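You operate a simulated robot arm through the tools that you are given. There is no shell and no other tool. Be economical: measure what you need, move in short steps, check, and stop when the job is done.

You run a simulated robot arm. Do the job below in one go: nothing can be reset, and whatever is moved stays where it is left.

JOB
Lock the grey cabinet off with the red lock and the yellow tag.
Fine: main switch off, lock on the hook beside it, tag on its hook; then press the green cabinet button and see OFF.

Only the result counts: the job must be done as asked and must still hold three seconds after the hand-in. Knocking over, shifting, dropping, spilling or breaking anything else fails it.

ROBOT AND FRAMES
A 7-joint arm with a two-finger parallel gripper, fixed in place. Base frame: the origin is at the foot of the arm, x ahead of it, y to its left, z up. Lengths are in m, angles in degrees, forces in N, time in s.
With the tool pointing down near the work surface it reaches from about 0.36 to 0.8 m from the base axis. Its first joint turns from -143.0 to 143.0 degrees. Payload 3 kg.
Tool frame: the origin (TCP) lies between the finger pads and is the grasp point; the fingertips stand 0.03 m ahead of it; z points along the fingers, y is the line along which they close. Largest opening 0.11 m; finger width 0.02, thickness 0.01; the body of the gripper, 0.048 by 0.112 m, starts 0.055 m behind the TCP.
Orientation is that of the tool frame in the base frame, as a unit quaternion [x, y, z, w]. With the fingers straight down and closing along the base's y, the tool's x points along the base's -x, its y along +y and its z along -z.

CONTROLS
- The arm moves only by the tool arm_command. Its argument "plan" is a list of rows, each a list of 2 entries, a list of its own where there are three numbers: the shift along the base's x, y, z in units of 500 mm (1.0 is 500 mm), then the turn, a rotation vector about the base's x, y, z in units of 45 degrees (1.0 is 45 degrees). In form: [[[dx, dy, dz], [wx, wy, wz]], ...]. A call has 1 to 10 rows; each row is the pose to reach, as a shift and turn from the pose commanded when the call began. "hand" is the finger opening in cm, from 0 to 11, set as the call begins (left out, the last holds). A call with a number of a shift or a turn outside -1 to 1 is refused whole. Rows are played at 5 a second. More than 0.05 m and 8.6 degrees between two rows, or a gripper value outside its range, and nothing of the call is played. Where a pose cannot be reached the arm comes as near as it can. A force on the tool above 40 N (or 10 N above the force at the start of the call, whichever is more), or a blocked arm, ends the call early, and 0.2 s more pass. The fingers move at their own pace (about 0.153 m/s each) and stop on an object; they squeeze with about 22 N. The grip force told is the motor's: it shows also when the fingers shut on nothing. Time passes only in rows, and 0.2 s behind the last, so rows that repeat a pose let the fingers close. It gives the time, the measured TCP pose, the force on the tool (base axes), the opening and the grip force at its end, in the units of the frame above (readings bear some noise), with the torque about the TCP (base axes, N m) and any sound that the robot's microphone picked up, and new pictures: "show" is both (left out), scene, wrist or none.
- Cameras (640 x 400 px; columns grow to the right, rows downward): "scene" is fixed at [0.3959, 0.5016, 1.6058]; the picture's right is [0.28, -0.96, 0.00], its down [-0.34, -0.10, -0.93] and it looks along [0.90, 0.26, -0.36] (base axes); focal length 214 px, centre (320, 200). "wrist" rides on the gripper at [0.072, 0.017, -0.103] in the tool frame; the picture's right is [-0.23, 0.97, 0.00], its down [-0.76, -0.18, -0.62] and it looks along [-0.61, -0.14, 0.78] (tool axes); focal length 222 px, centre (320, 200). There is no depth. A picture from a camera that has moved, and an enlarged one, comes with that camera's place and axes in the base frame and with its lens.
- slide_trunk(by): slides the trunk up (or, below 0, down) by that many m; the arm rides with it, the base frame stays. It gives what a move gives, with no picture.
- zoom(camera, box): a new picture of the part [left, top, right, bottom] of that camera's present view, enlarged. No time passes.
- close_job(): hands the job in; it is judged then, once.

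Go step by step. Nothing tells you positions but the pictures and the camera data: compare them with the known pose of the tool, close in by small moves and look again before you grip or let go. The budget is 120 turns and 200 pictures, counting those below and the enlarged ones. Unless the task says otherwise, let go and move clear before handing in, and close with one line.

The tools are called after "Call:" by a JSON object that holds its "fn" and its "kwargs". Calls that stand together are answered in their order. arm_command: Moves the arm, as the interface text tells. Its arguments: {"type":"object","properties":{"plan":{"type":"array","items":{"type":"array"}},"hand":{"type":"number"},"show":{"type":"string","enum":["both","scene","wrist","none"]}},"required":["plan"]} The other tools are called the same way: slide_trunk (by) slides the trunk up or down; zoom (camera, box) takes an enlarged picture of a part of a camera's view; close_job () hands the job in.

At the start:

```text
time_s: 0.0
ee_pos: [0.3337, 0.2359, 1.426]
ee_rot: [0.001, 1.0, 0.0, -0.001]
force: [0.2, 0.5, -0.3]
moment: [-0.01, 0.01, -0.02]
finger_gap: 0.1102
grasp_force: 0.0
trunk travel left (down, up): [-0.425, 0.065]
```

scene: 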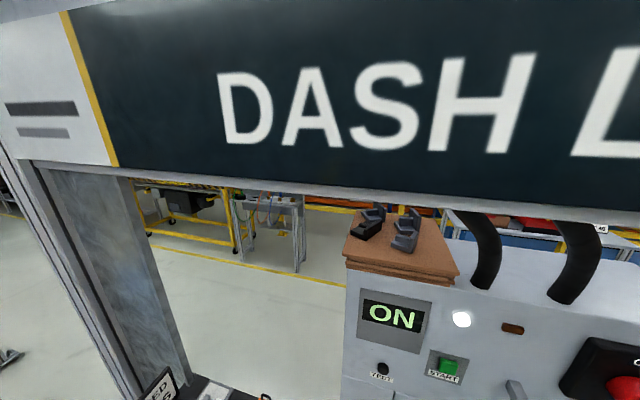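
wrist: 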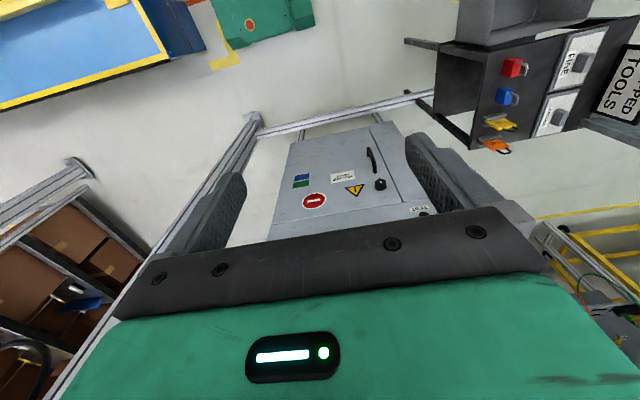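

I see the display ON, a green START button and the edge of a red switch at the right. The wrist view shows a board with locks and tags. I'll enlarge both before moving.

Call:
{"fn": "zoom", "kwargs": {"camera": "scene", "box": [340, 200, 640, 400]}}

Call:
{"fn": "zoom", "kwargs": {"camera": "wrist", "box": [400, 0, 640, 160]}}

Call:
{"fn": "zoom", "kwargs": {"camera": "wrist", "box": [220, 100, 520, 300]}}

```text
2.00 times, centred on (490, 300) of scene
camera zoom: at [0.3959, 0.5016, 1.6058], right [0.28, -0.96, 0.0], down [-0.34, -0.1, -0.93], along [0.9, 0.26, -0.36], focal length 429 px, centre (-20, 0)
```

zoom: 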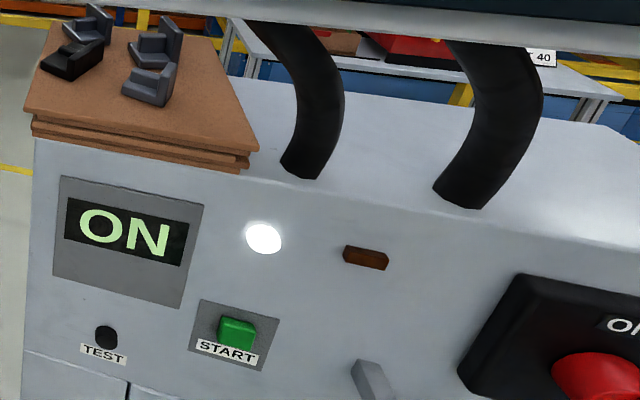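

```text
2.50 times, centred on (520, 80) of wrist
camera zoom: at [0.2618, 0.2521, 1.528], right [0.23, 0.97, 0.0], down [0.76, -0.18, 0.62], along [0.61, -0.14, -0.78], focal length 555 px, centre (-180, 500)
```

zoom: 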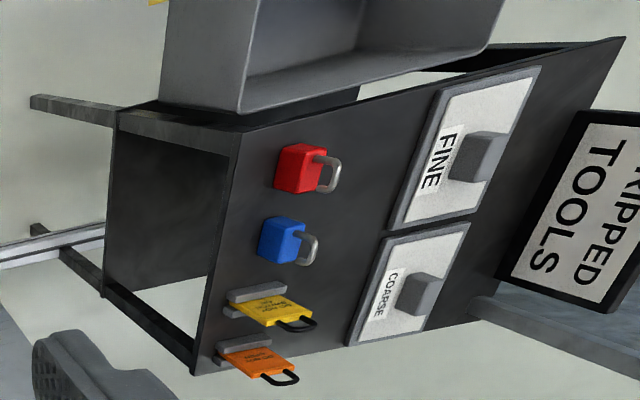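

```text
2.00 times, centred on (370, 200) of wrist
camera zoom: at [0.2618, 0.2521, 1.528], right [0.23, 0.97, 0.0], down [0.76, -0.18, 0.62], along [0.61, -0.14, -0.78], focal length 444 px, centre (220, 200)
```

zoom: 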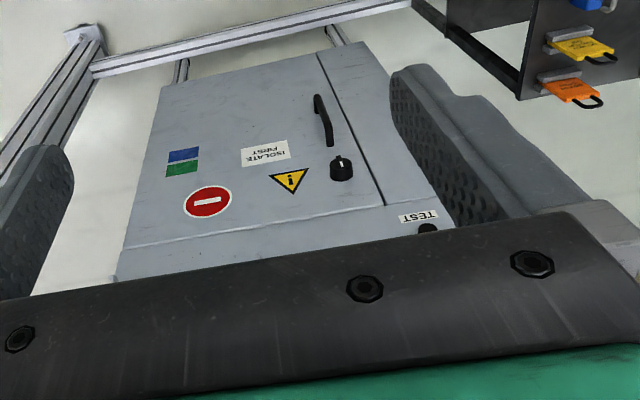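

TEST triangulates to about [0.73, 0.46, 1.10], so the cabinet front faces me at about x=0.73. The lock board is low on the left. I'll tilt the tool forward in place to look at the cabinet.

Call:
{"fn": "arm_command", "kwargs": {"plan": [[[0, 0, 0], [0, -0.16, 0]], [[0, 0, 0], [0, -0.33, 0]], [[0, 0, 0], [0, -0.5, 0]], [[0, 0, 0], [0, -0.66, 0]], [[0, 0, 0], [0, -0.83, 0]], [[0, 0, 0], [0, -1, 0]]], "show": "both"}}

```text
time_s: 1.4
ee_pos: [0.3331, 0.2347, 1.4249]
ee_rot: [0.0, 0.924, 0.0, 0.383]
force: [0.7, 0.0, 0.0]
moment: [0.02, 0.03, 0.01]
finger_gap: 0.11
grasp_force: 0.0
trunk travel left (down, up): [-0.425, 0.065]
camera wrist: at [0.2102, 0.2519, 1.447], right [0.16, 0.97, 0.16], down [0.1, -0.18, 0.98], along [0.98, -0.14, -0.12], focal length 222 px, centre (320, 200)
```

scene: 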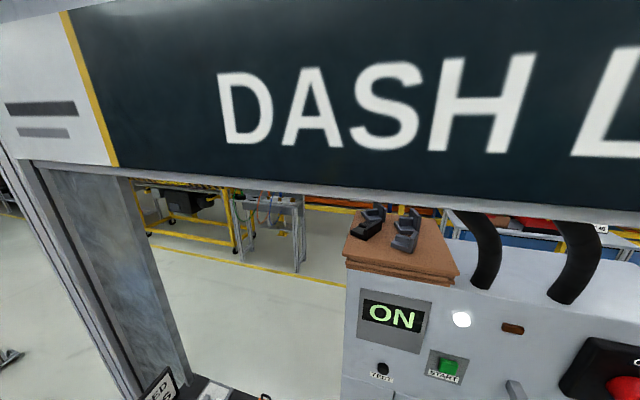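
wrist: 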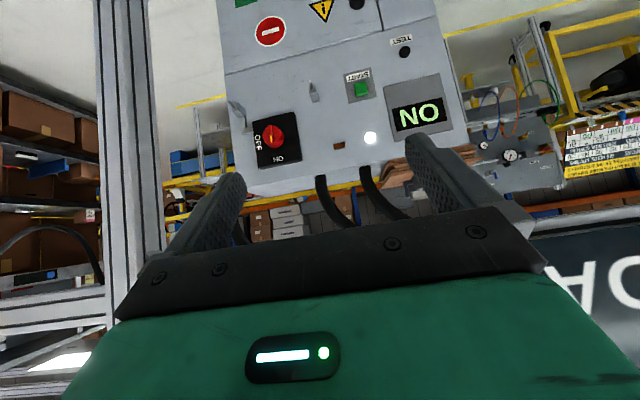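

Call:
{"fn": "zoom", "kwargs": {"camera": "wrist", "box": [210, 0, 480, 180]}}

```text
2.22 times, centred on (345, 90) of wrist
camera zoom: at [0.2102, 0.2519, 1.447], right [0.16, 0.97, 0.16], down [0.1, -0.18, 0.98], along [0.98, -0.14, -0.12], focal length 494 px, centre (264, 444)
```

zoom: 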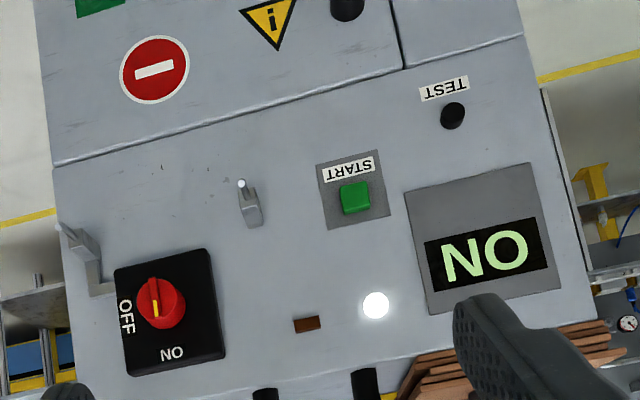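

Seen the right way up, the rotary switch sits at about [0.75, 0.08, 1.20], with ON at the top and OFF on its right. One hook is to the right of the switch and another is in the middle. Now I'll turn the camera left and down toward the lock board.

Call:
{"fn": "arm_command", "kwargs": {"plan": [[[0, 0, 0], [-0.032, 0.089, 0.146]], [[0, 0, 0], [-0.065, 0.178, 0.292]], [[0, 0, 0], [-0.097, 0.267, 0.438]], [[0, 0, 0], [-0.129, 0.355, 0.583]], [[0, 0, 0], [-0.162, 0.444, 0.729]], [[0, 0, 0], [-0.194, 0.533, 0.875]]], "show": "wrist"}}

```text
time_s: 2.8
ee_pos: [0.3347, 0.2366, 1.4257]
ee_rot: [-0.338, 0.925, 0.06, 0.163]
force: [-0.2, 0.0, 0.1]
moment: [-0.01, -0.03, 0.03]
finger_gap: 0.1102
grasp_force: 0.1
trunk travel left (down, up): [-0.425, 0.065]
camera wrist: at [0.2443, 0.1817, 1.4971], right [-0.46, 0.88, 0.08], down [0.5, 0.19, 0.85], along [0.73, 0.43, -0.53], focal length 222 px, centre (320, 200)
```

wrist: 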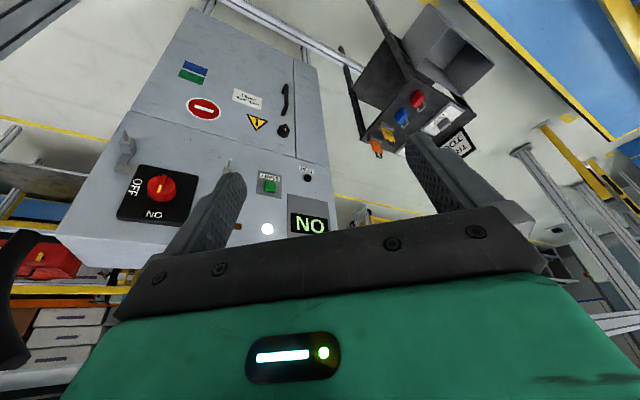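

Call:
{"fn": "zoom", "kwargs": {"camera": "wrist", "box": [330, 40, 510, 160]}}

Call:
{"fn": "zoom", "kwargs": {"camera": "wrist", "box": [90, 100, 330, 260]}}

```text
3.33 times, centred on (420, 100) of wrist
camera zoom: at [0.2443, 0.1817, 1.4971], right [-0.46, 0.88, 0.08], down [0.5, 0.19, 0.85], along [0.73, 0.43, -0.53], focal length 740 px, centre (-13, 533)
```

zoom: 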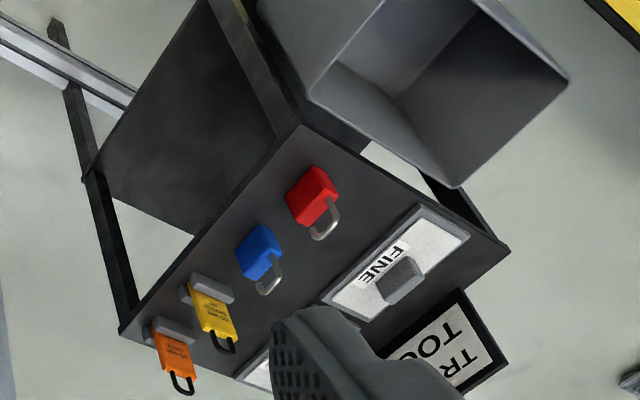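

```text
2.50 times, centred on (210, 180) of wrist
camera zoom: at [0.2443, 0.1817, 1.4971], right [-0.46, 0.88, 0.08], down [0.5, 0.19, 0.85], along [0.73, 0.43, -0.53], focal length 555 px, centre (595, 250)
```

zoom: 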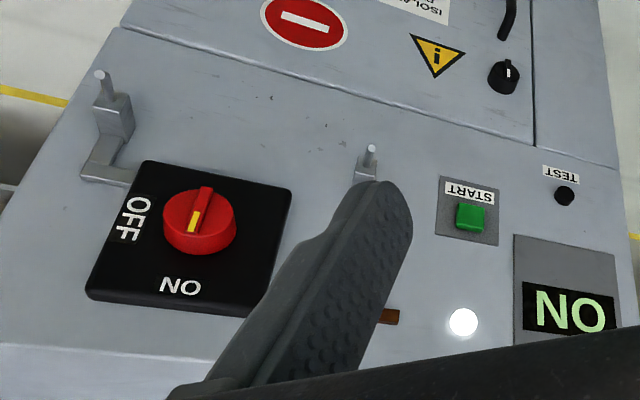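

Both locks and both tags hang on a dark panel to the left, but two near-parallel views give poor depth. I'll shift the camera left and down to get a proper baseline.

Call:
{"fn": "arm_command", "kwargs": {"plan": [[[0, 0.08, -0.03], [0, 0, 0]], [[0, 0.16, -0.06], [0, 0, 0]], [[0, 0.24, -0.1], [0, 0, 0]], [[0, 0.32, -0.13], [0, 0, 0]], [[0, 0.4, -0.16], [0, 0, 0]], [[0, 0.48, -0.2], [0, 0, 0]]], "show": "wrist"}}

```text
time_s: 4.2
ee_pos: [0.3326, 0.477, 1.3267]
ee_rot: [-0.336, 0.926, 0.06, 0.163]
force: [-0.5, -0.9, 0.5]
moment: [0.04, 0.03, 0.0]
finger_gap: 0.11
grasp_force: 0.1
trunk travel left (down, up): [-0.425, 0.065]
camera wrist: at [0.2432, 0.4227, 1.3988], right [-0.46, 0.88, 0.08], down [0.5, 0.19, 0.85], along [0.73, 0.43, -0.53], focal length 222 px, centre (320, 200)
```

wrist: 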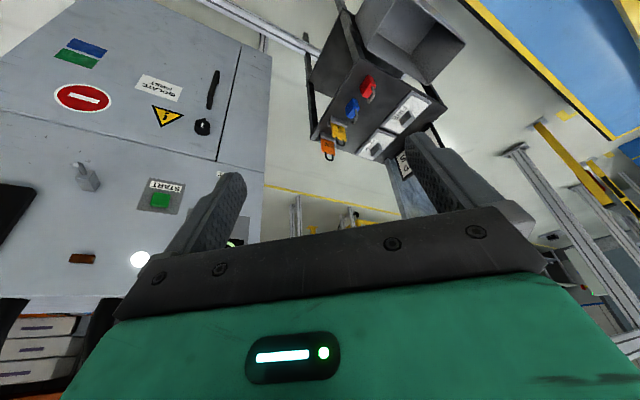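

Call:
{"fn": "zoom", "kwargs": {"camera": "wrist", "box": [290, 20, 470, 140]}}

Call:
{"fn": "zoom", "kwargs": {"camera": "wrist", "box": [310, 70, 430, 150]}}

```text
3.33 times, centred on (380, 80) of wrist
camera zoom: at [0.2432, 0.4227, 1.3988], right [-0.46, 0.88, 0.08], down [0.5, 0.19, 0.85], along [0.73, 0.43, -0.53], focal length 740 px, centre (120, 600)
```

zoom: 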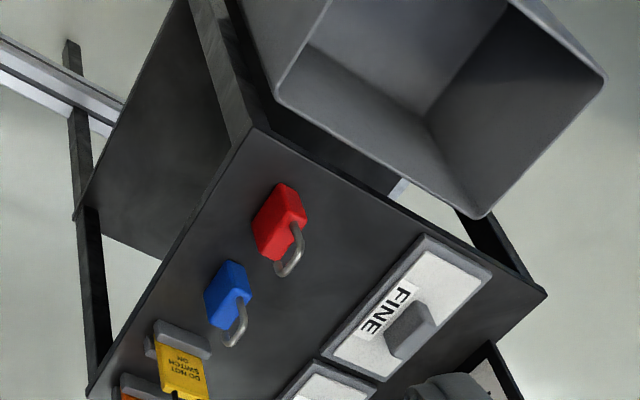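

```text
5.00 times, centred on (370, 110) of wrist
camera zoom: at [0.2432, 0.4227, 1.3988], right [-0.46, 0.88, 0.08], down [0.5, 0.19, 0.85], along [0.73, 0.43, -0.53], focal length 1111 px, centre (70, 650)
```

zoom: 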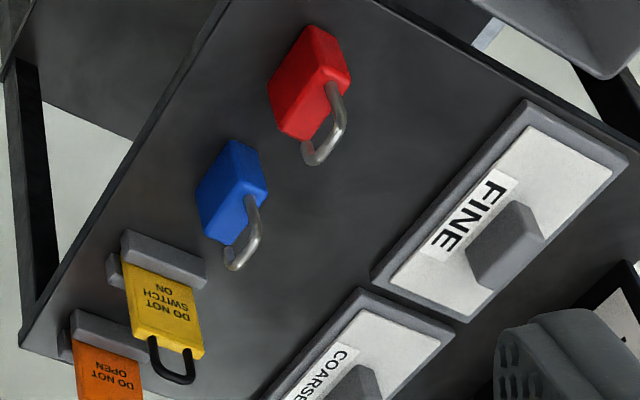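

The red lock stands at about [0.477, 0.749, 0.81] and the yellow tag at about [0.636, 0.749, 0.83], on a horizontal shelf at z≈0.79. I'll lower the trunk for reach and take a closer look.

Call:
{"fn": "slide_trunk", "kwargs": {"by": -0.25}}

Call:
{"fn": "arm_command", "kwargs": {"plan": [[[0, 0, 0], [0, 0, 0.12]], [[0, 0, 0], [0, 0, 0.24]], [[0, 0, 0], [0, 0, 0.36]], [[0, 0, 0], [0, 0, 0.48]], [[0, 0, 0], [0, 0, 0.6]]], "show": "both"}}

```text
time_s: 6.8
ee_pos: [0.3322, 0.4759, 1.0771]
ee_rot: [-0.336, 0.926, 0.059, 0.164]
force: [0.5, -0.4, -0.1]
moment: [0.0, 0.03, -0.03]
finger_gap: 0.1102
grasp_force: 0.1
trunk travel left (down, up): [-0.175, 0.315]
```

```text
time_s: 8.0
ee_pos: [0.3323, 0.4763, 1.0769]
ee_rot: [-0.544, 0.821, 0.095, 0.144]
force: [0.6, 0.2, 0.8]
moment: [-0.02, 0.0, 0.0]
finger_gap: 0.1099
grasp_force: 0.0
trunk travel left (down, up): [-0.175, 0.315]
camera wrist: at [0.2771, 0.3866, 1.1485], right [-0.81, 0.58, 0.08], down [0.36, 0.39, 0.85], along [0.46, 0.72, -0.53], focal length 222 px, centre (320, 200)
```

scene: 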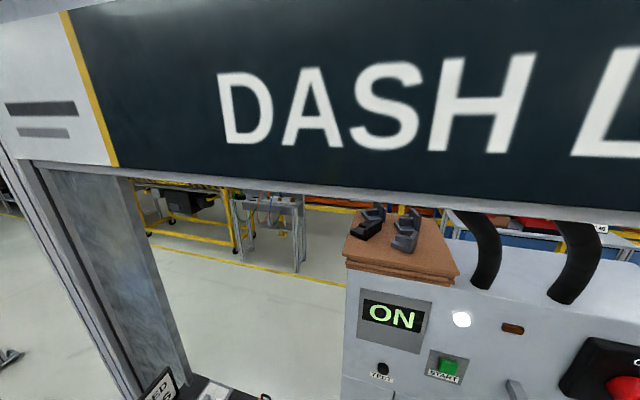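
wrist: 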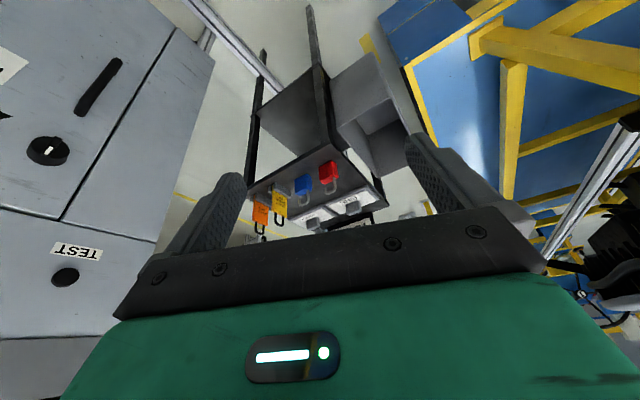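

Call:
{"fn": "zoom", "kwargs": {"camera": "wrist", "box": [230, 120, 410, 240]}}

```text
3.33 times, centred on (320, 180) of wrist
camera zoom: at [0.2771, 0.3866, 1.1485], right [-0.81, 0.58, 0.08], down [0.36, 0.39, 0.85], along [0.46, 0.72, -0.53], focal length 740 px, centre (320, 267)
```

zoom: 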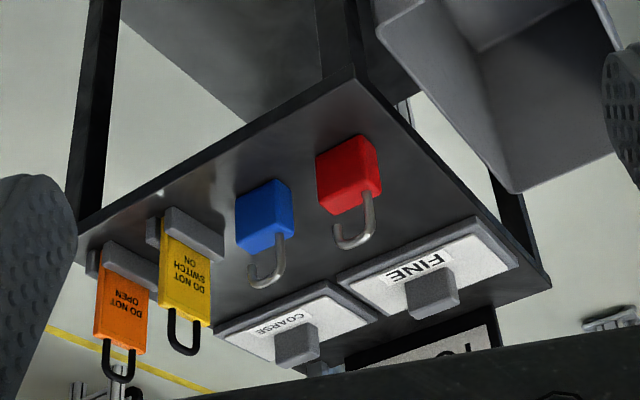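

The shelf is level. The red lock's wide face looks toward -y with its open shackle up, so a horizontal grasp along +y works. The switch comes first, so I'll turn back toward the cabinet.

Call:
{"fn": "arm_command", "kwargs": {"plan": [[[0, -0.08, 0.03], [0, 0, -0.17]], [[0, -0.16, 0.06], [0, 0, -0.34]], [[0, -0.24, 0.1], [0, 0, -0.5]], [[0, -0.32, 0.13], [0, 0, -0.66]], [[0, -0.4, 0.16], [0, 0, -0.83]], [[0, -0.48, 0.2], [0, 0, -1]]], "show": "none"}}

Call:
{"fn": "arm_command", "kwargs": {"plan": [[[0, -0.06, 0], [0, 0, -0.165]], [[0, -0.12, 0], [0, 0, -0.33]], [[0, -0.18, 0], [0, 0, -0.489]], [[0, -0.18, 0], [0, 0, -0.489]]], "show": "none"}}

Call:
{"fn": "arm_command", "kwargs": {"plan": [[[0, 0, 0], [0, -0.16, 0]], [[0, 0, 0], [0, -0.33, 0]], [[0, 0, 0], [0, -0.5, 0]], [[0, 0, 0], [0, -0.66, 0]], [[0, 0, 0], [0, -0.83, 0]], [[0, 0, 0], [0, -1, 0]]], "show": "none"}}

Call:
{"fn": "arm_command", "kwargs": {"plan": [[[0, 0, 0], [0, -0.14, 0]], [[0, 0, 0], [0, -0.28, 0]], [[0, 0, 0], [0, -0.42, 0]], [[0, 0, 0], [0, -0.555, 0]]], "show": "both"}}

```text
time_s: 9.4
ee_pos: [0.3308, 0.2372, 1.1752]
ee_rot: [-0.187, 0.967, 0.033, 0.17]
force: [-0.4, -0.2, -0.4]
moment: [-0.05, 0.03, -0.02]
finger_gap: 0.1101
grasp_force: 0.1
trunk travel left (down, up): [-0.175, 0.315]
```

```text
time_s: 10.4
ee_pos: [0.3327, 0.1471, 1.1766]
ee_rot: [0.002, 0.985, -0.001, 0.174]
force: [0.7, 0.6, -0.7]
moment: [0.02, 0.0, 0.02]
finger_gap: 0.1097
grasp_force: 0.1
trunk travel left (down, up): [-0.175, 0.315]
```

```text
time_s: 11.8
ee_pos: [0.3334, 0.1458, 1.1762]
ee_rot: [0.001, 0.843, 0.0, 0.538]
force: [0.4, -0.7, -0.7]
moment: [0.03, 0.01, -0.02]
finger_gap: 0.1099
grasp_force: 0.1
trunk travel left (down, up): [-0.175, 0.315]
```

```text
time_s: 12.8
ee_pos: [0.3429, 0.1912, 1.2417]
ee_rot: [0.001, 0.708, -0.001, 0.706]
force: [-0.7, -0.9, -0.5]
moment: [0.06, 0.0, 0.04]
finger_gap: 0.1098
grasp_force: 0.1
out of reach, approached as far as the arm can: row 1, 2, 3, 4
trunk travel left (down, up): [-0.175, 0.315]
camera wrist: at [0.239, 0.2074, 1.1693], right [0.0, 0.97, 0.23], down [-0.62, -0.18, 0.76], along [0.78, -0.14, 0.6], focal length 222 px, centre (320, 200)
```

scene: 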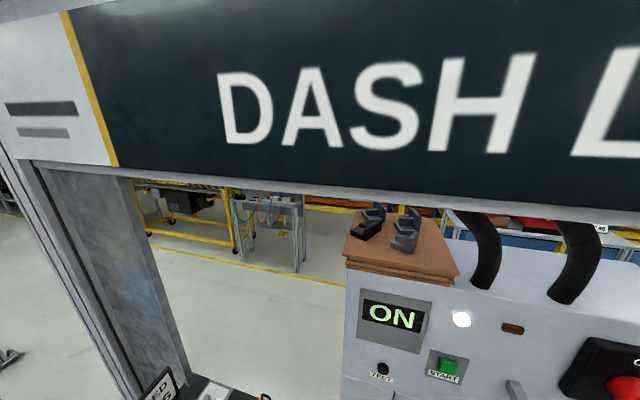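
wrist: 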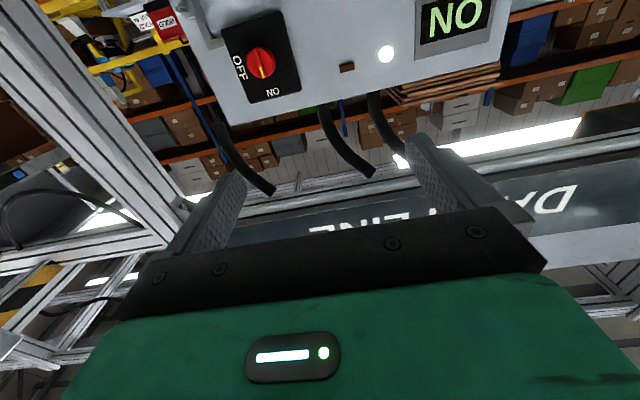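

The horizontal pose was too close to the body to reach exactly. I'll move forward toward the switch, keeping well clear of the panel.

Call:
{"fn": "arm_command", "kwargs": {"plan": [[[0.08, -0.03, 0], [0, 0, 0]], [[0.16, -0.06, 0], [0, 0, 0]], [[0.24, -0.09, 0], [0, 0, 0]], [[0.32, -0.12, 0], [0, 0, 0]], [[0.4, -0.14, 0], [0, 0, 0]], [[0.4, -0.14, 0], [0, 0, 0]]], "show": "wrist"}}

```text
time_s: 14.2
ee_pos: [0.5437, 0.1194, 1.2419]
ee_rot: [0.0, 0.707, 0.0, 0.707]
force: [-0.4, -0.4, -0.1]
moment: [-0.01, -0.02, 0.0]
finger_gap: 0.11
grasp_force: 0.0
out of reach, approached as far as the arm can: row 2
trunk travel left (down, up): [-0.175, 0.315]
camera wrist: at [0.441, 0.1365, 1.1687], right [0.0, 0.97, 0.23], down [-0.62, -0.18, 0.76], along [0.78, -0.14, 0.61], focal length 222 px, centre (320, 200)
```

wrist: 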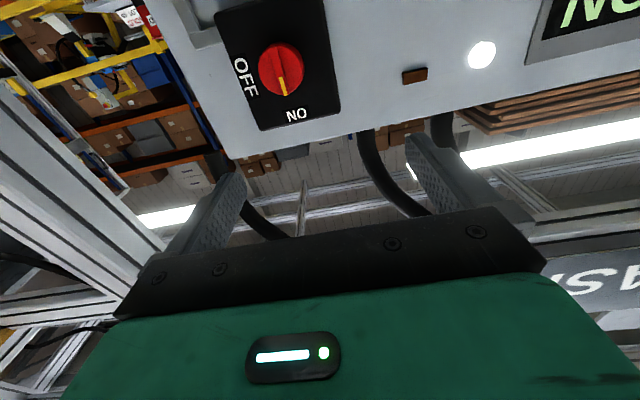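

I'll lower the tool to bring the switch and hooks into better view.

Call:
{"fn": "arm_command", "kwargs": {"plan": [[[0, -0.04, -0.1], [0, 0, 0]], [[0, -0.08, -0.2], [0, 0, 0]], [[0, -0.08, -0.28], [0, 0, 0]], [[0, -0.08, -0.28], [0, 0, 0]]], "show": "wrist"}}

Call:
{"fn": "zoom", "kwargs": {"camera": "wrist", "box": [140, 20, 500, 260]}}

```text
refused: row 1 steps farther than a row can; nothing moved
```

```text
1.67 times, centred on (320, 140) of wrist
camera zoom: at [0.441, 0.1365, 1.1687], right [0.0, 0.97, 0.23], down [-0.62, -0.18, 0.76], along [0.78, -0.14, 0.61], focal length 370 px, centre (320, 300)
```

zoom: 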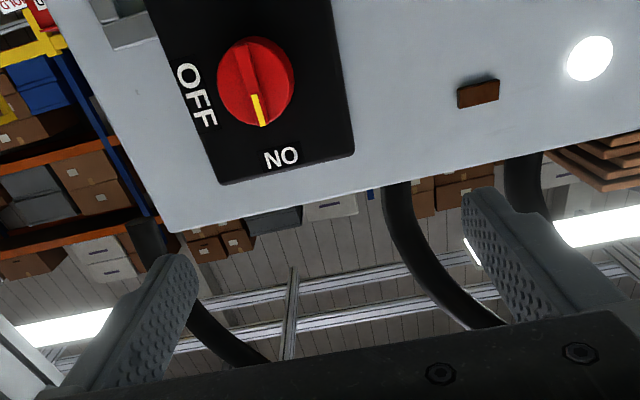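

Call:
{"fn": "arm_command", "kwargs": {"plan": [[[0, -0.02, -0.08], [0, 0, 0]], [[0, -0.04, -0.16], [0, 0, 0]], [[0, -0.06, -0.24], [0, 0, 0]], [[0, -0.06, -0.28], [0, 0, 0]]], "show": "wrist"}}

Call:
{"fn": "zoom", "kwargs": {"camera": "wrist", "box": [140, 20, 500, 260]}}

```text
time_s: 15.2
ee_pos: [0.5517, 0.1018, 1.1674]
ee_rot: [-0.006, 0.71, 0.007, 0.704]
force: [-0.1, 0.1, 0.1]
moment: [-0.01, 0.01, -0.05]
finger_gap: 0.11
grasp_force: 0.0
out of reach, approached as far as the arm can: row 2, 3, 4
trunk travel left (down, up): [-0.175, 0.315]
camera wrist: at [0.4477, 0.1152, 1.0959], right [-0.01, 0.97, 0.23], down [-0.61, -0.19, 0.77], along [0.79, -0.13, 0.6], focal length 222 px, centre (320, 200)
```

wrist: 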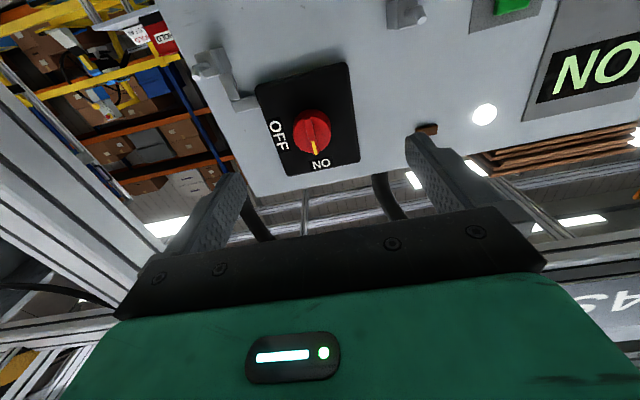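

```text
1.67 times, centred on (320, 140) of wrist
camera zoom: at [0.4477, 0.1152, 1.0959], right [-0.01, 0.97, 0.23], down [-0.61, -0.19, 0.77], along [0.79, -0.13, 0.6], focal length 370 px, centre (320, 300)
```

zoom: 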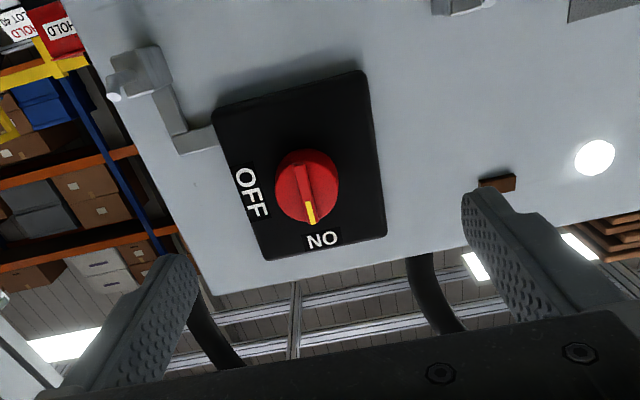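

Two views put the knob face at about [0.732, 0.087, 1.199], about 5 cm across. I'll zoom in to see the shape of its ridge and the hook.

Call:
{"fn": "zoom", "kwargs": {"camera": "wrist", "box": [180, 30, 390, 170]}}

```text
2.86 times, centred on (285, 100) of wrist
camera zoom: at [0.4477, 0.1152, 1.0959], right [-0.01, 0.97, 0.23], down [-0.61, -0.19, 0.77], along [0.79, -0.13, 0.6], focal length 635 px, centre (420, 486)
```

zoom: 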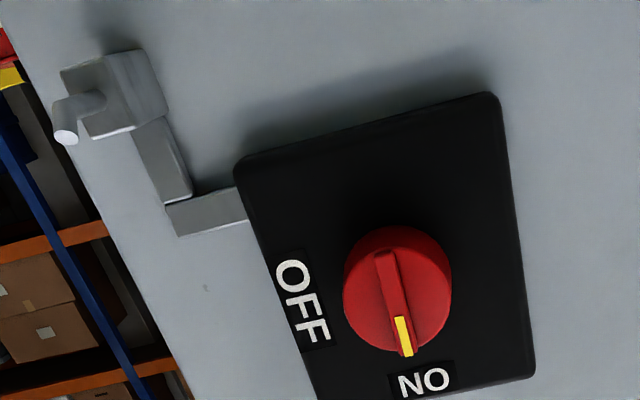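

Call:
{"fn": "arm_command", "kwargs": {"plan": [[[0.05, -0.015, 0.03], [0, 0, 0]], [[0.09, -0.03, 0.064], [0, 0, 0]], [[0.09, -0.03, 0.064], [0, 0, 0]]], "hand": 8.5, "show": "wrist"}}

```text
time_s: 16.0
ee_pos: [0.5954, 0.0857, 1.1983]
ee_rot: [0.0, 0.708, 0.0, 0.706]
force: [-0.2, 0.7, 0.1]
moment: [0.01, -0.03, 0.02]
finger_gap: 0.085
grasp_force: 0.1
trunk travel left (down, up): [-0.175, 0.315]
camera wrist: at [0.4934, 0.1016, 1.1261], right [0.0, 0.97, 0.23], down [-0.62, -0.18, 0.76], along [0.78, -0.14, 0.61], focal length 222 px, centre (320, 200)
```

wrist: 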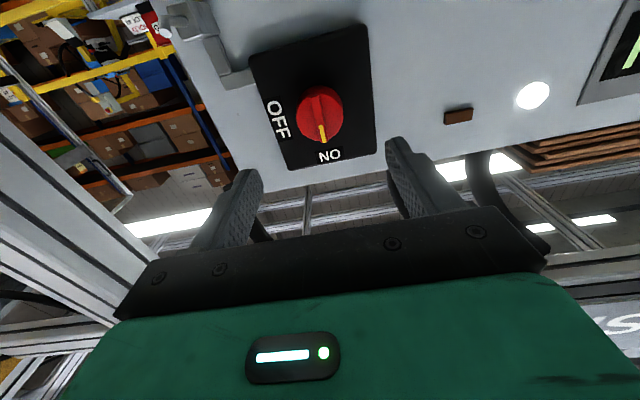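

Aligned with the knob. I'll advance until the fingers flank it and check.

Call:
{"fn": "arm_command", "kwargs": {"plan": [[[0.08, 0, 0.002], [0, 0, 0]], [[0.16, 0, 0.004], [0, 0, 0]], [[0.2, 0, 0.004], [0, 0, 0]], [[0.23, 0, 0.004], [0, 0, 0]]], "show": "wrist"}}

Call:
{"fn": "zoom", "kwargs": {"camera": "wrist", "box": [200, 80, 440, 240]}}

```text
time_s: 17.0
ee_pos: [0.7116, 0.0872, 1.2003]
ee_rot: [0.0, 0.707, 0.001, 0.707]
force: [-0.5, -0.9, -0.8]
moment: [0.01, 0.02, 0.01]
finger_gap: 0.085
grasp_force: 0.0
trunk travel left (down, up): [-0.175, 0.315]
camera wrist: at [0.6089, 0.1026, 1.1273], right [0.0, 0.97, 0.23], down [-0.62, -0.18, 0.76], along [0.78, -0.14, 0.61], focal length 222 px, centre (320, 200)
```

wrist: 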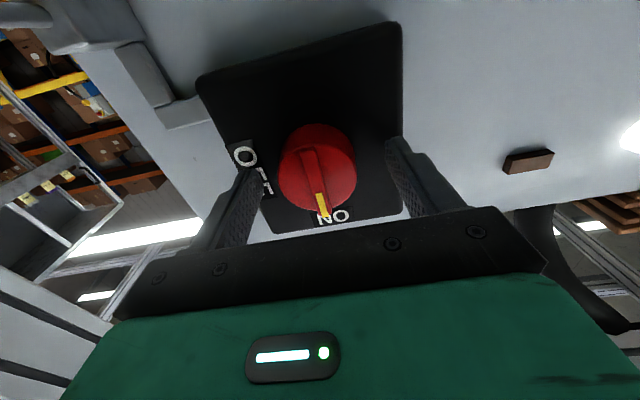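

```text
2.50 times, centred on (320, 160) of wrist
camera zoom: at [0.6089, 0.1026, 1.1273], right [0.0, 0.97, 0.23], down [-0.62, -0.18, 0.76], along [0.78, -0.14, 0.61], focal length 555 px, centre (320, 300)
```

zoom: 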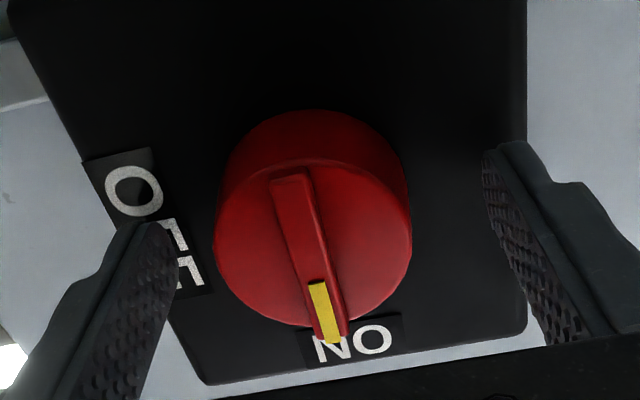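

The fingers straddle the disc. I'll advance about 1 cm and close on it.

Call:
{"fn": "arm_command", "kwargs": {"plan": [[[0.012, -0.003, 0], [0, 0, 0]], [[0.022, -0.005, 0], [0, 0, 0]]], "show": "none"}}

Call:
{"fn": "arm_command", "kwargs": {"plan": [[[0, 0, 0], [0, 0, 0]], [[0, 0, 0], [0, 0, 0]], [[0, 0, 0], [0, 0, 0]]], "hand": 3, "show": "wrist"}}

```text
time_s: 17.6
ee_pos: [0.7184, 0.084, 1.2019]
ee_rot: [0.0, 0.709, 0.0, 0.705]
force: [-32.9, 1.5, -5.0]
moment: [0.0, -0.14, 0.01]
finger_gap: 0.0847
grasp_force: 0.1
trunk travel left (down, up): [-0.175, 0.315]
stopped in row 2: the force on the tool passed its limit at 45 N (the readings are from after the stop); the commanded pose is now the measured one
```

```text
time_s: 18.4
ee_pos: [0.7181, 0.0837, 1.2022]
ee_rot: [0.0, 0.707, 0.001, 0.707]
force: [-27.5, 1.7, 9.7]
moment: [0.13, -0.3, -0.63]
finger_gap: 0.0513
grasp_force: 44.8
trunk travel left (down, up): [-0.175, 0.315]
camera wrist: at [0.6149, 0.1008, 1.1296], right [0.0, 0.97, 0.23], down [-0.62, -0.18, 0.76], along [0.78, -0.14, 0.61], focal length 222 px, centre (320, 200)
```

wrist: 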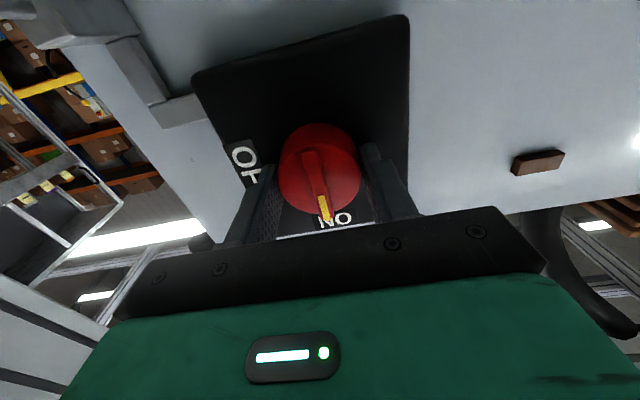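

The disc is gripped at 51 mm with the tips touching the plate. I'll ease back slightly and roll about +x toward OFF.

Call:
{"fn": "arm_command", "kwargs": {"plan": [[[-0.006, 0, 0], [0, 0, 0]], [[-0.006, 0, 0], [0.15, 0, 0]], [[-0.006, 0, 0], [0.3, 0, 0]], [[-0.006, 0, 0], [0.45, 0, 0]], [[-0.006, 0, 0], [0.6, 0, 0]], [[-0.006, 0, 0], [0.75, 0, 0]], [[-0.006, 0, 0], [0.9, 0, 0]], [[-0.006, 0, 0], [1, 0, 0]]], "show": "wrist"}}

```text
time_s: 20.2
ee_pos: [0.7167, 0.0857, 1.1996]
ee_rot: [0.27, 0.656, 0.271, 0.651]
force: [4.5, 13.8, 13.1]
moment: [-0.07, -0.63, 0.44]
finger_gap: 0.0509
grasp_force: 44.3
trunk travel left (down, up): [-0.175, 0.315]
camera wrist: at [0.6142, 0.1476, 1.1598], right [0.0, 0.53, 0.85], down [-0.62, -0.67, 0.42], along [0.79, -0.53, 0.32], focal length 222 px, centre (320, 200)
```

wrist: 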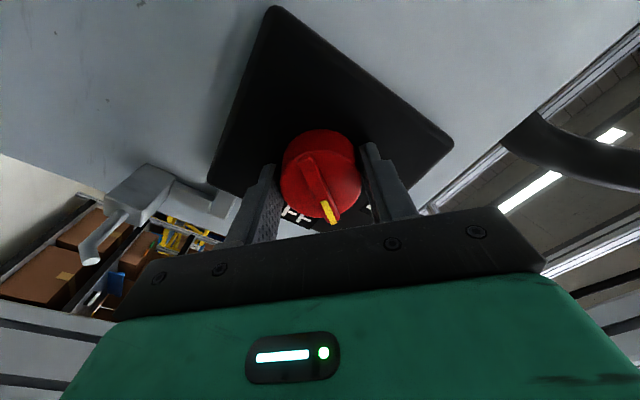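

The knob turns with the gripper. Continuing the remaining 45°.

Call:
{"fn": "arm_command", "kwargs": {"plan": [[[0, 0, 0], [0.15, 0, 0]], [[0, 0, 0], [0.3, 0, 0]], [[0, 0, 0], [0.45, 0, 0]], [[0, 0, 0], [0.6, 0, 0]], [[0, 0, 0], [0.75, 0, 0]], [[0, 0, 0], [0.9, 0, 0]], [[0, 0, 0], [1, 0, 0]], [[0, 0, 0], [1, 0, 0]]], "show": "both"}}

Call:
{"fn": "zoom", "kwargs": {"camera": "wrist", "box": [140, 60, 500, 300]}}

```text
time_s: 21.7
ee_pos: [0.7177, 0.0864, 1.1999]
ee_rot: [0.477, 0.522, 0.481, 0.518]
force: [2.2, 5.5, 6.6]
moment: [0.04, 0.03, 1.28]
finger_gap: 0.0507
grasp_force: 45.1
trunk travel left (down, up): [-0.175, 0.315]
stopped in row 7: the force on the tool passed its limit at 41 N (the readings are from after the stop); the commanded pose is now the measured one
camera wrist: at [0.614, 0.158, 1.2104], right [0.0, -0.15, 0.99], down [-0.62, -0.78, -0.12], along [0.79, -0.61, -0.09], focal length 222 px, centre (320, 200)
```

scene: 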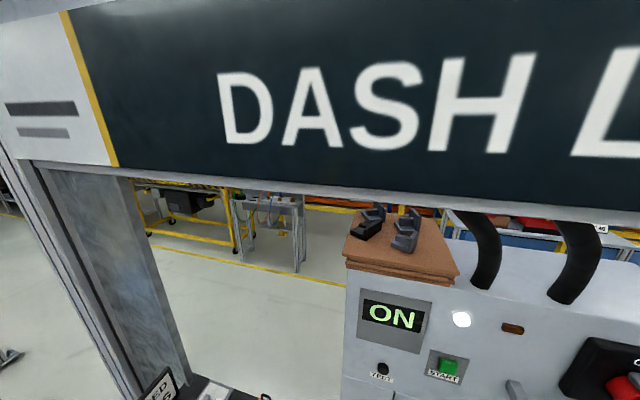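
wrist: 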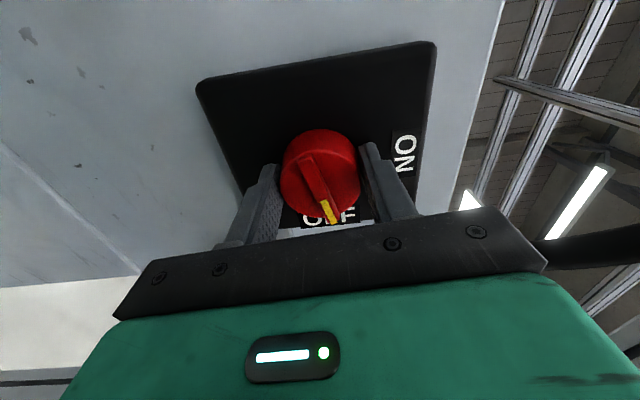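

```text
1.67 times, centred on (320, 180) of wrist
camera zoom: at [0.614, 0.158, 1.2104], right [0.0, -0.15, 0.99], down [-0.62, -0.78, -0.12], along [0.79, -0.61, -0.09], focal length 370 px, centre (320, 233)
```

zoom: 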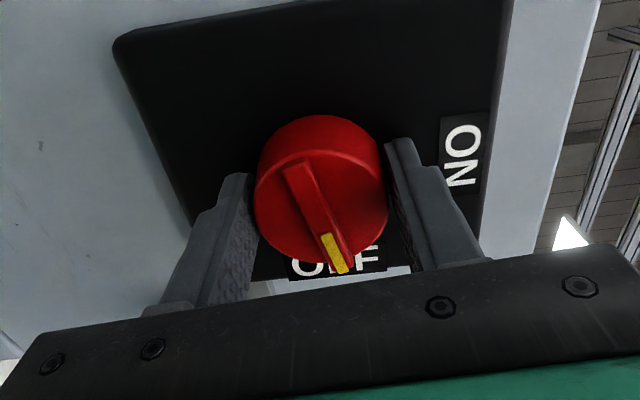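

The roll stopped at about 85° with the pointer lagging near OFF. I'll try a little further.

Call:
{"fn": "arm_command", "kwargs": {"plan": [[[0, 0, 0], [0.08, 0, 0]], [[0, 0, 0], [0.16, 0, 0]], [[0, 0, 0], [0.24, 0, 0]], [[0, 0, 0], [0.32, 0, 0]], [[0, 0, 0], [0.32, 0, 0]]], "show": "wrist"}}

```text
time_s: 22.9
ee_pos: [0.7184, 0.0852, 1.1992]
ee_rot: [0.539, 0.456, 0.543, 0.454]
force: [4.6, 13.8, 9.0]
moment: [-0.03, -0.34, 0.71]
finger_gap: 0.051
grasp_force: 44.9
trunk travel left (down, up): [-0.175, 0.315]
camera wrist: at [0.6142, 0.1527, 1.2285], right [0.0, -0.39, 0.92], down [-0.62, -0.72, -0.31], along [0.79, -0.57, -0.24], focal length 222 px, centre (320, 200)
```

wrist: 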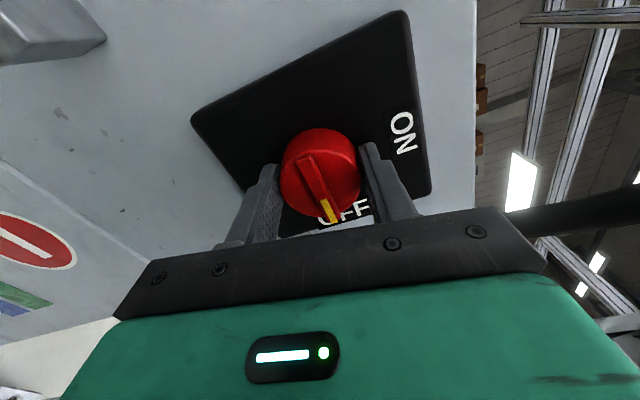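

The roll is now about 100° and the pointer sits at OFF. I'll open, back away and check.

Call:
{"fn": "arm_command", "kwargs": {"plan": [[[0, 0, 0], [0, 0, 0]], [[0, 0, 0], [0, 0, 0]], [[-0.08, 0, 0], [0, 0, 0]], [[-0.16, 0, 0], [0, 0, 0]], [[-0.24, 0, 0], [0, 0, 0]]], "hand": 8.5, "show": "wrist"}}

Call:
{"fn": "zoom", "kwargs": {"camera": "wrist", "box": [200, 40, 440, 200]}}

```text
time_s: 24.1
ee_pos: [0.5974, 0.0849, 1.2011]
ee_rot: [0.539, 0.457, 0.543, 0.454]
force: [-0.1, -0.2, -0.6]
moment: [-0.02, -0.02, -0.01]
finger_gap: 0.0853
grasp_force: 0.0
trunk travel left (down, up): [-0.175, 0.315]
camera wrist: at [0.4938, 0.1505, 1.2284], right [0.0, -0.39, 0.92], down [-0.62, -0.72, -0.31], along [0.79, -0.57, -0.24], focal length 222 px, centre (320, 200)
```

wrist: 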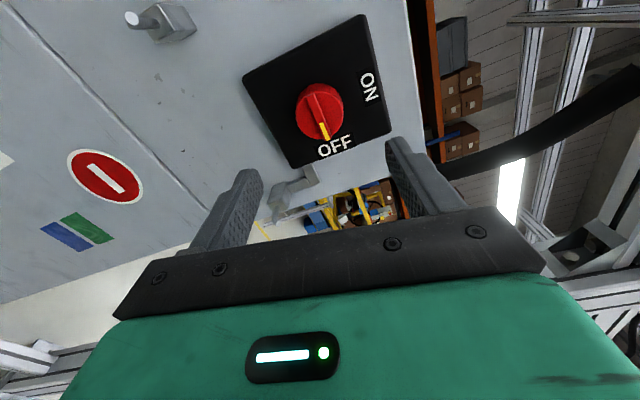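

```text
2.50 times, centred on (320, 120) of wrist
camera zoom: at [0.4938, 0.1505, 1.2284], right [0.0, -0.39, 0.92], down [-0.62, -0.72, -0.31], along [0.79, -0.57, -0.24], focal length 555 px, centre (320, 400)
```

zoom: 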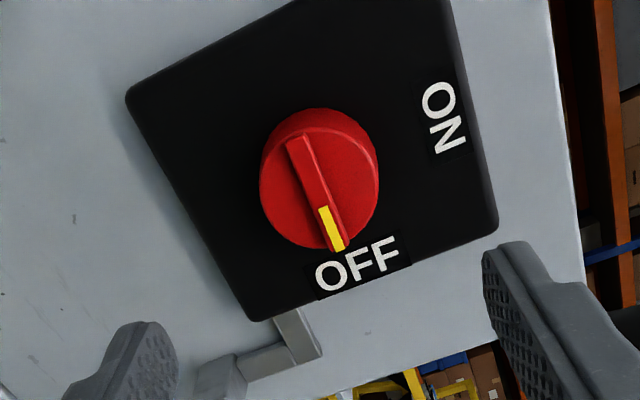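

The pointer is parallel to the OFF direction, at 90±2°. Earlier views put the lock hook tip at about [0.686, -0.005, 1.106] and the tag hook tip at about [0.69, 0.204, 1.108]. Next I'll unroll the wrist and go for the lock.

Call:
{"fn": "arm_command", "kwargs": {"plan": [[[-0.03, 0, 0], [-0.16, 0, 0]], [[-0.06, 0, 0], [-0.33, 0, 0]], [[-0.08, 0, 0], [-0.5, 0, 0]], [[-0.08, 0, 0], [-0.66, 0, 0]], [[-0.08, 0, 0], [-0.83, 0, 0]], [[-0.08, 0, 0], [-1, 0, 0]]], "show": "none"}}

Call:
{"fn": "arm_command", "kwargs": {"plan": [[[0, 0.06, 0], [-0.18, 0, 0]], [[0, 0.12, 0], [-0.36, 0, 0]], [[0, 0.18, 0], [-0.54, 0, 0]], [[0, 0.24, 0], [-0.72, 0, 0]], [[0, 0.24, 0], [-0.9, 0, 0]], [[0, 0.24, 0], [-1, 0, 0]]], "show": "none"}}

Call:
{"fn": "arm_command", "kwargs": {"plan": [[[0, 0, 0], [-0.11, 0, 0]], [[0, 0, 0], [-0.222, 0, 0]], [[0, 0, 0], [-0.222, 0, 0]]], "show": "wrist"}}

```text
time_s: 25.5
ee_pos: [0.5577, 0.0853, 1.2]
ee_rot: [0.324, 0.629, 0.327, 0.626]
force: [-0.7, -0.4, 0.8]
moment: [0.02, 0.02, 0.03]
finger_gap: 0.085
grasp_force: 0.0
trunk travel left (down, up): [-0.175, 0.315]
```

```text
time_s: 26.9
ee_pos: [0.5578, 0.2056, 1.2002]
ee_rot: [0.059, 0.707, 0.06, 0.702]
force: [0.1, 0.5, 0.5]
moment: [0.01, -0.04, 0.04]
finger_gap: 0.085
grasp_force: 0.2
trunk travel left (down, up): [-0.175, 0.315]
```

```text
time_s: 27.7
ee_pos: [0.5579, 0.2039, 1.2006]
ee_rot: [-0.001, 0.709, -0.001, 0.706]
force: [-0.6, 0.5, 0.6]
moment: [-0.01, 0.05, 0.02]
finger_gap: 0.085
grasp_force: 0.0
trunk travel left (down, up): [-0.175, 0.315]
camera wrist: at [0.4543, 0.2198, 1.1282], right [0.0, 0.97, 0.22], down [-0.62, -0.17, 0.77], along [0.79, -0.14, 0.6], focal length 222 px, centre (320, 200)
```

wrist: 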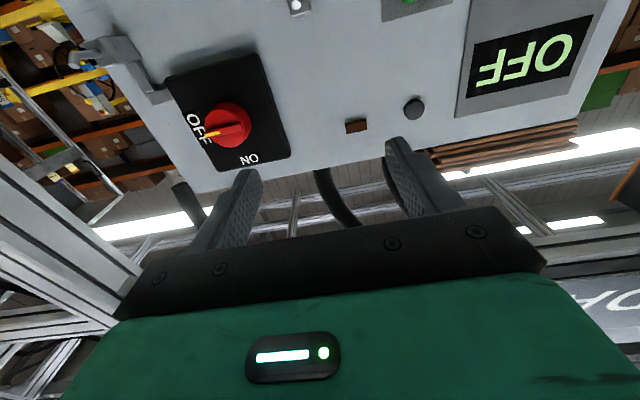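

The display now reads OFF and the lamp is dark. A quick look at both hooks from here.

Call:
{"fn": "zoom", "kwargs": {"camera": "wrist", "box": [50, 0, 320, 180]}}

```text
2.22 times, centred on (185, 90) of wrist
camera zoom: at [0.4543, 0.2198, 1.1282], right [0.0, 0.97, 0.22], down [-0.62, -0.17, 0.77], along [0.79, -0.14, 0.6], focal length 494 px, centre (620, 444)
```

zoom: 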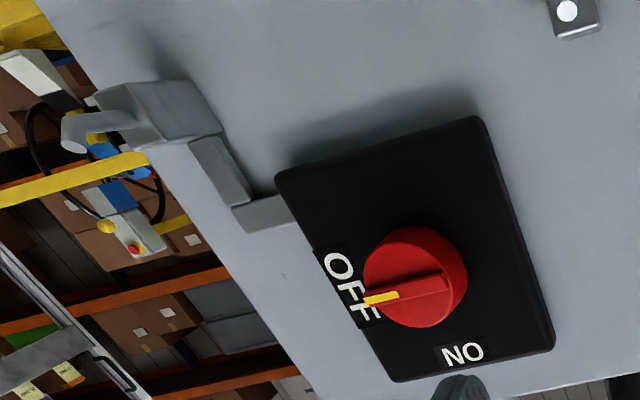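

The lock hook is a peg toward me with a short upturned tip. Now I'll yaw left and head to the rack.

Call:
{"fn": "arm_command", "kwargs": {"plan": [[[-0.01, 0.06, -0.02], [0, 0, 0.16]], [[-0.02, 0.12, -0.04], [0, 0, 0.33]], [[-0.03, 0.18, -0.06], [0, 0, 0.5]], [[-0.04, 0.24, -0.08], [0, 0, 0.66]], [[-0.06, 0.32, -0.1], [0, 0, 0.83]], [[-0.08, 0.4, -0.1], [0, 0, 1]]], "show": "none"}}

Call:
{"fn": "arm_command", "kwargs": {"plan": [[[-0.01, 0.04, 0], [0, 0, 0.16]], [[-0.02, 0.08, 0], [0, 0, 0.33]], [[-0.04, 0.12, 0], [0, 0, 0.5]], [[-0.06, 0.16, 0], [0, 0, 0.66]], [[-0.07, 0.2, 0], [0, 0, 0.83]], [[-0.08, 0.22, 0], [0, 0, 1]]], "show": "none"}}

Call:
{"fn": "slide_trunk", "kwargs": {"by": -0.17}}

Call:
{"fn": "arm_command", "kwargs": {"plan": [[[0, 0, 0], [0, 0, 0]]], "show": "wrist"}}

```text
time_s: 29.1
ee_pos: [0.5169, 0.4056, 1.1518]
ee_rot: [-0.273, 0.655, 0.269, 0.652]
force: [-0.3, -0.3, -0.3]
moment: [0.01, 0.05, -0.02]
finger_gap: 0.0853
grasp_force: 0.1
trunk travel left (down, up): [-0.175, 0.315]
```

```text
time_s: 30.5
ee_pos: [0.4781, 0.5142, 1.1499]
ee_rot: [0.503, -0.501, -0.498, -0.499]
force: [0.1, 0.1, 0.3]
moment: [0.02, 0.0, 0.01]
finger_gap: 0.0849
grasp_force: 0.0
trunk travel left (down, up): [-0.175, 0.315]
```

```text
time_s: 32.4
ee_pos: [0.4779, 0.5139, 0.9805]
ee_rot: [0.502, -0.501, -0.498, -0.499]
force: [0.5, 0.4, 0.7]
moment: [-0.02, 0.0, -0.01]
finger_gap: 0.0853
grasp_force: 0.1
trunk travel left (down, up): [-0.005, 0.485]
```

```text
time_s: 32.8
ee_pos: [0.4782, 0.5143, 0.9806]
ee_rot: [0.502, -0.501, -0.498, -0.5]
force: [0.6, -0.2, -0.5]
moment: [-0.02, -0.03, 0.01]
finger_gap: 0.085
grasp_force: 0.1
trunk travel left (down, up): [-0.005, 0.485]
camera wrist: at [0.4616, 0.4093, 0.9085], right [-0.97, 0.0, 0.22], down [0.18, -0.62, 0.77], along [0.14, 0.79, 0.6], focal length 222 px, centre (320, 200)
```

wrist: 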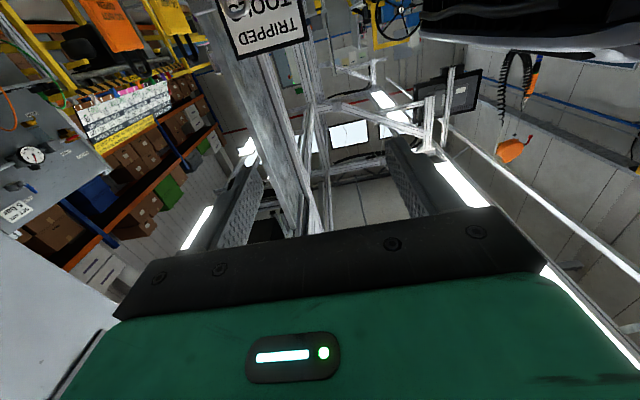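

The camera looks upward from here, so I'll lower to near shelf height.

Call:
{"fn": "arm_command", "kwargs": {"plan": [[[0, 0, -0.08], [0, 0, 0]], [[0, 0, -0.16], [0, 0, 0]], [[0, 0, -0.24], [0, 0, 0]], [[0, 0, -0.32], [0, 0, 0]]], "show": "wrist"}}

Call:
{"fn": "zoom", "kwargs": {"camera": "wrist", "box": [140, 0, 500, 240]}}

```text
time_s: 33.8
ee_pos: [0.4747, 0.5145, 0.8194]
ee_rot: [0.503, -0.5, -0.498, -0.499]
force: [0.3, -0.7, 0.5]
moment: [0.0, 0.0, -0.02]
finger_gap: 0.0851
grasp_force: 0.1
trunk travel left (down, up): [-0.005, 0.485]
camera wrist: at [0.4587, 0.4088, 0.7477], right [-0.97, 0.0, 0.22], down [0.18, -0.62, 0.77], along [0.14, 0.79, 0.6], focal length 222 px, centre (320, 200)
```

wrist: 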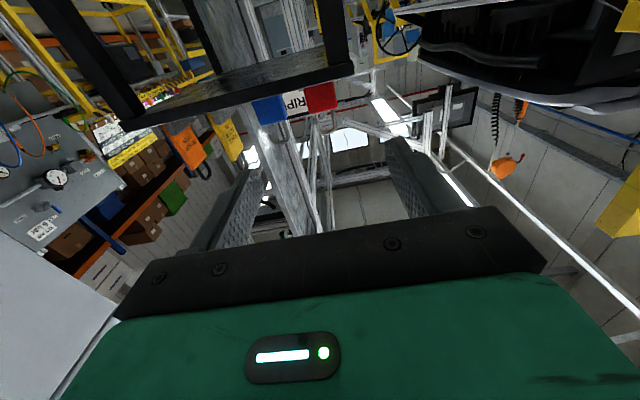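

```text
1.67 times, centred on (320, 120) of wrist
camera zoom: at [0.4587, 0.4088, 0.7477], right [-0.97, 0.0, 0.22], down [0.18, -0.62, 0.77], along [0.14, 0.79, 0.6], focal length 370 px, centre (320, 333)
```

zoom: 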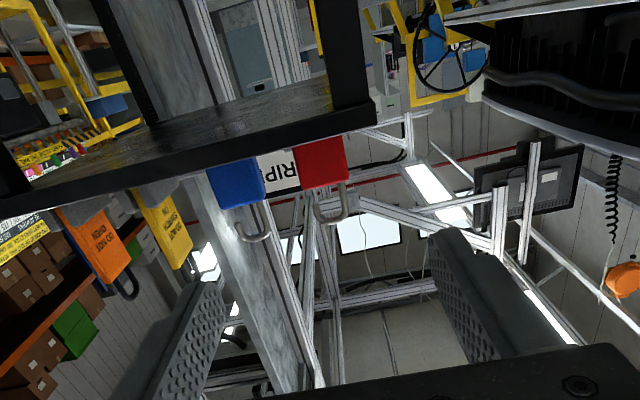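

The lock body spans about z 0.79–0.842 and 5 cm wide, centred at x≈0.476, with the shackle top at 0.878. The shelf edge is at y≈0.70. I'll approach at z=0.823 with the opening reduced to clear the blue lock.

Call:
{"fn": "arm_command", "kwargs": {"plan": [[[0.003, 0.08, 0.007], [0, 0, 0]], [[0.003, 0.16, 0.007], [0, 0, 0]], [[0.003, 0.24, 0.007], [0, 0, 0]], [[0.003, 0.28, 0.007], [0, 0, 0]]], "hand": 6.4, "show": "wrist"}}

Call:
{"fn": "zoom", "kwargs": {"camera": "wrist", "box": [170, 60, 470, 260]}}

```text
time_s: 34.8
ee_pos: [0.4794, 0.6534, 0.8227]
ee_rot: [0.502, -0.501, -0.498, -0.499]
force: [-0.6, 0.4, 1.0]
moment: [0.02, 0.01, 0.03]
finger_gap: 0.064
grasp_force: 0.0
trunk travel left (down, up): [-0.005, 0.485]
camera wrist: at [0.4619, 0.5489, 0.7502], right [-0.97, 0.0, 0.23], down [0.18, -0.62, 0.77], along [0.14, 0.79, 0.6], focal length 222 px, centre (320, 200)
```

wrist: 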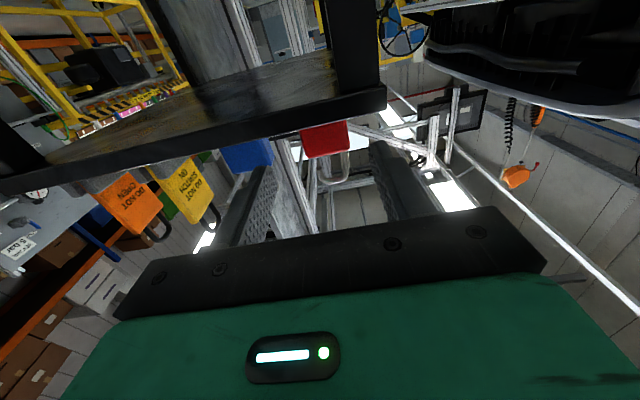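

```text
2.00 times, centred on (320, 160) of wrist
camera zoom: at [0.4619, 0.5489, 0.7502], right [-0.97, 0.0, 0.23], down [0.18, -0.62, 0.77], along [0.14, 0.79, 0.6], focal length 444 px, centre (320, 280)
```

zoom: 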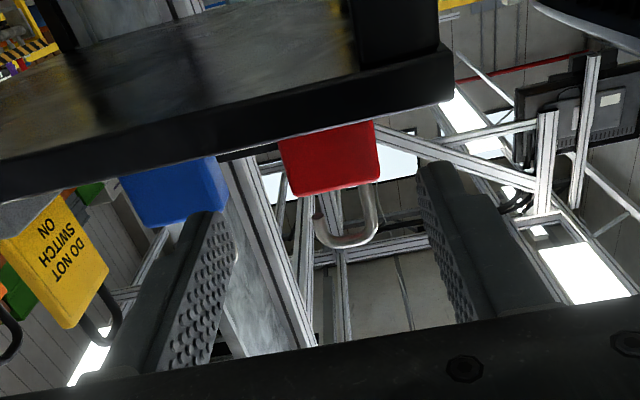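

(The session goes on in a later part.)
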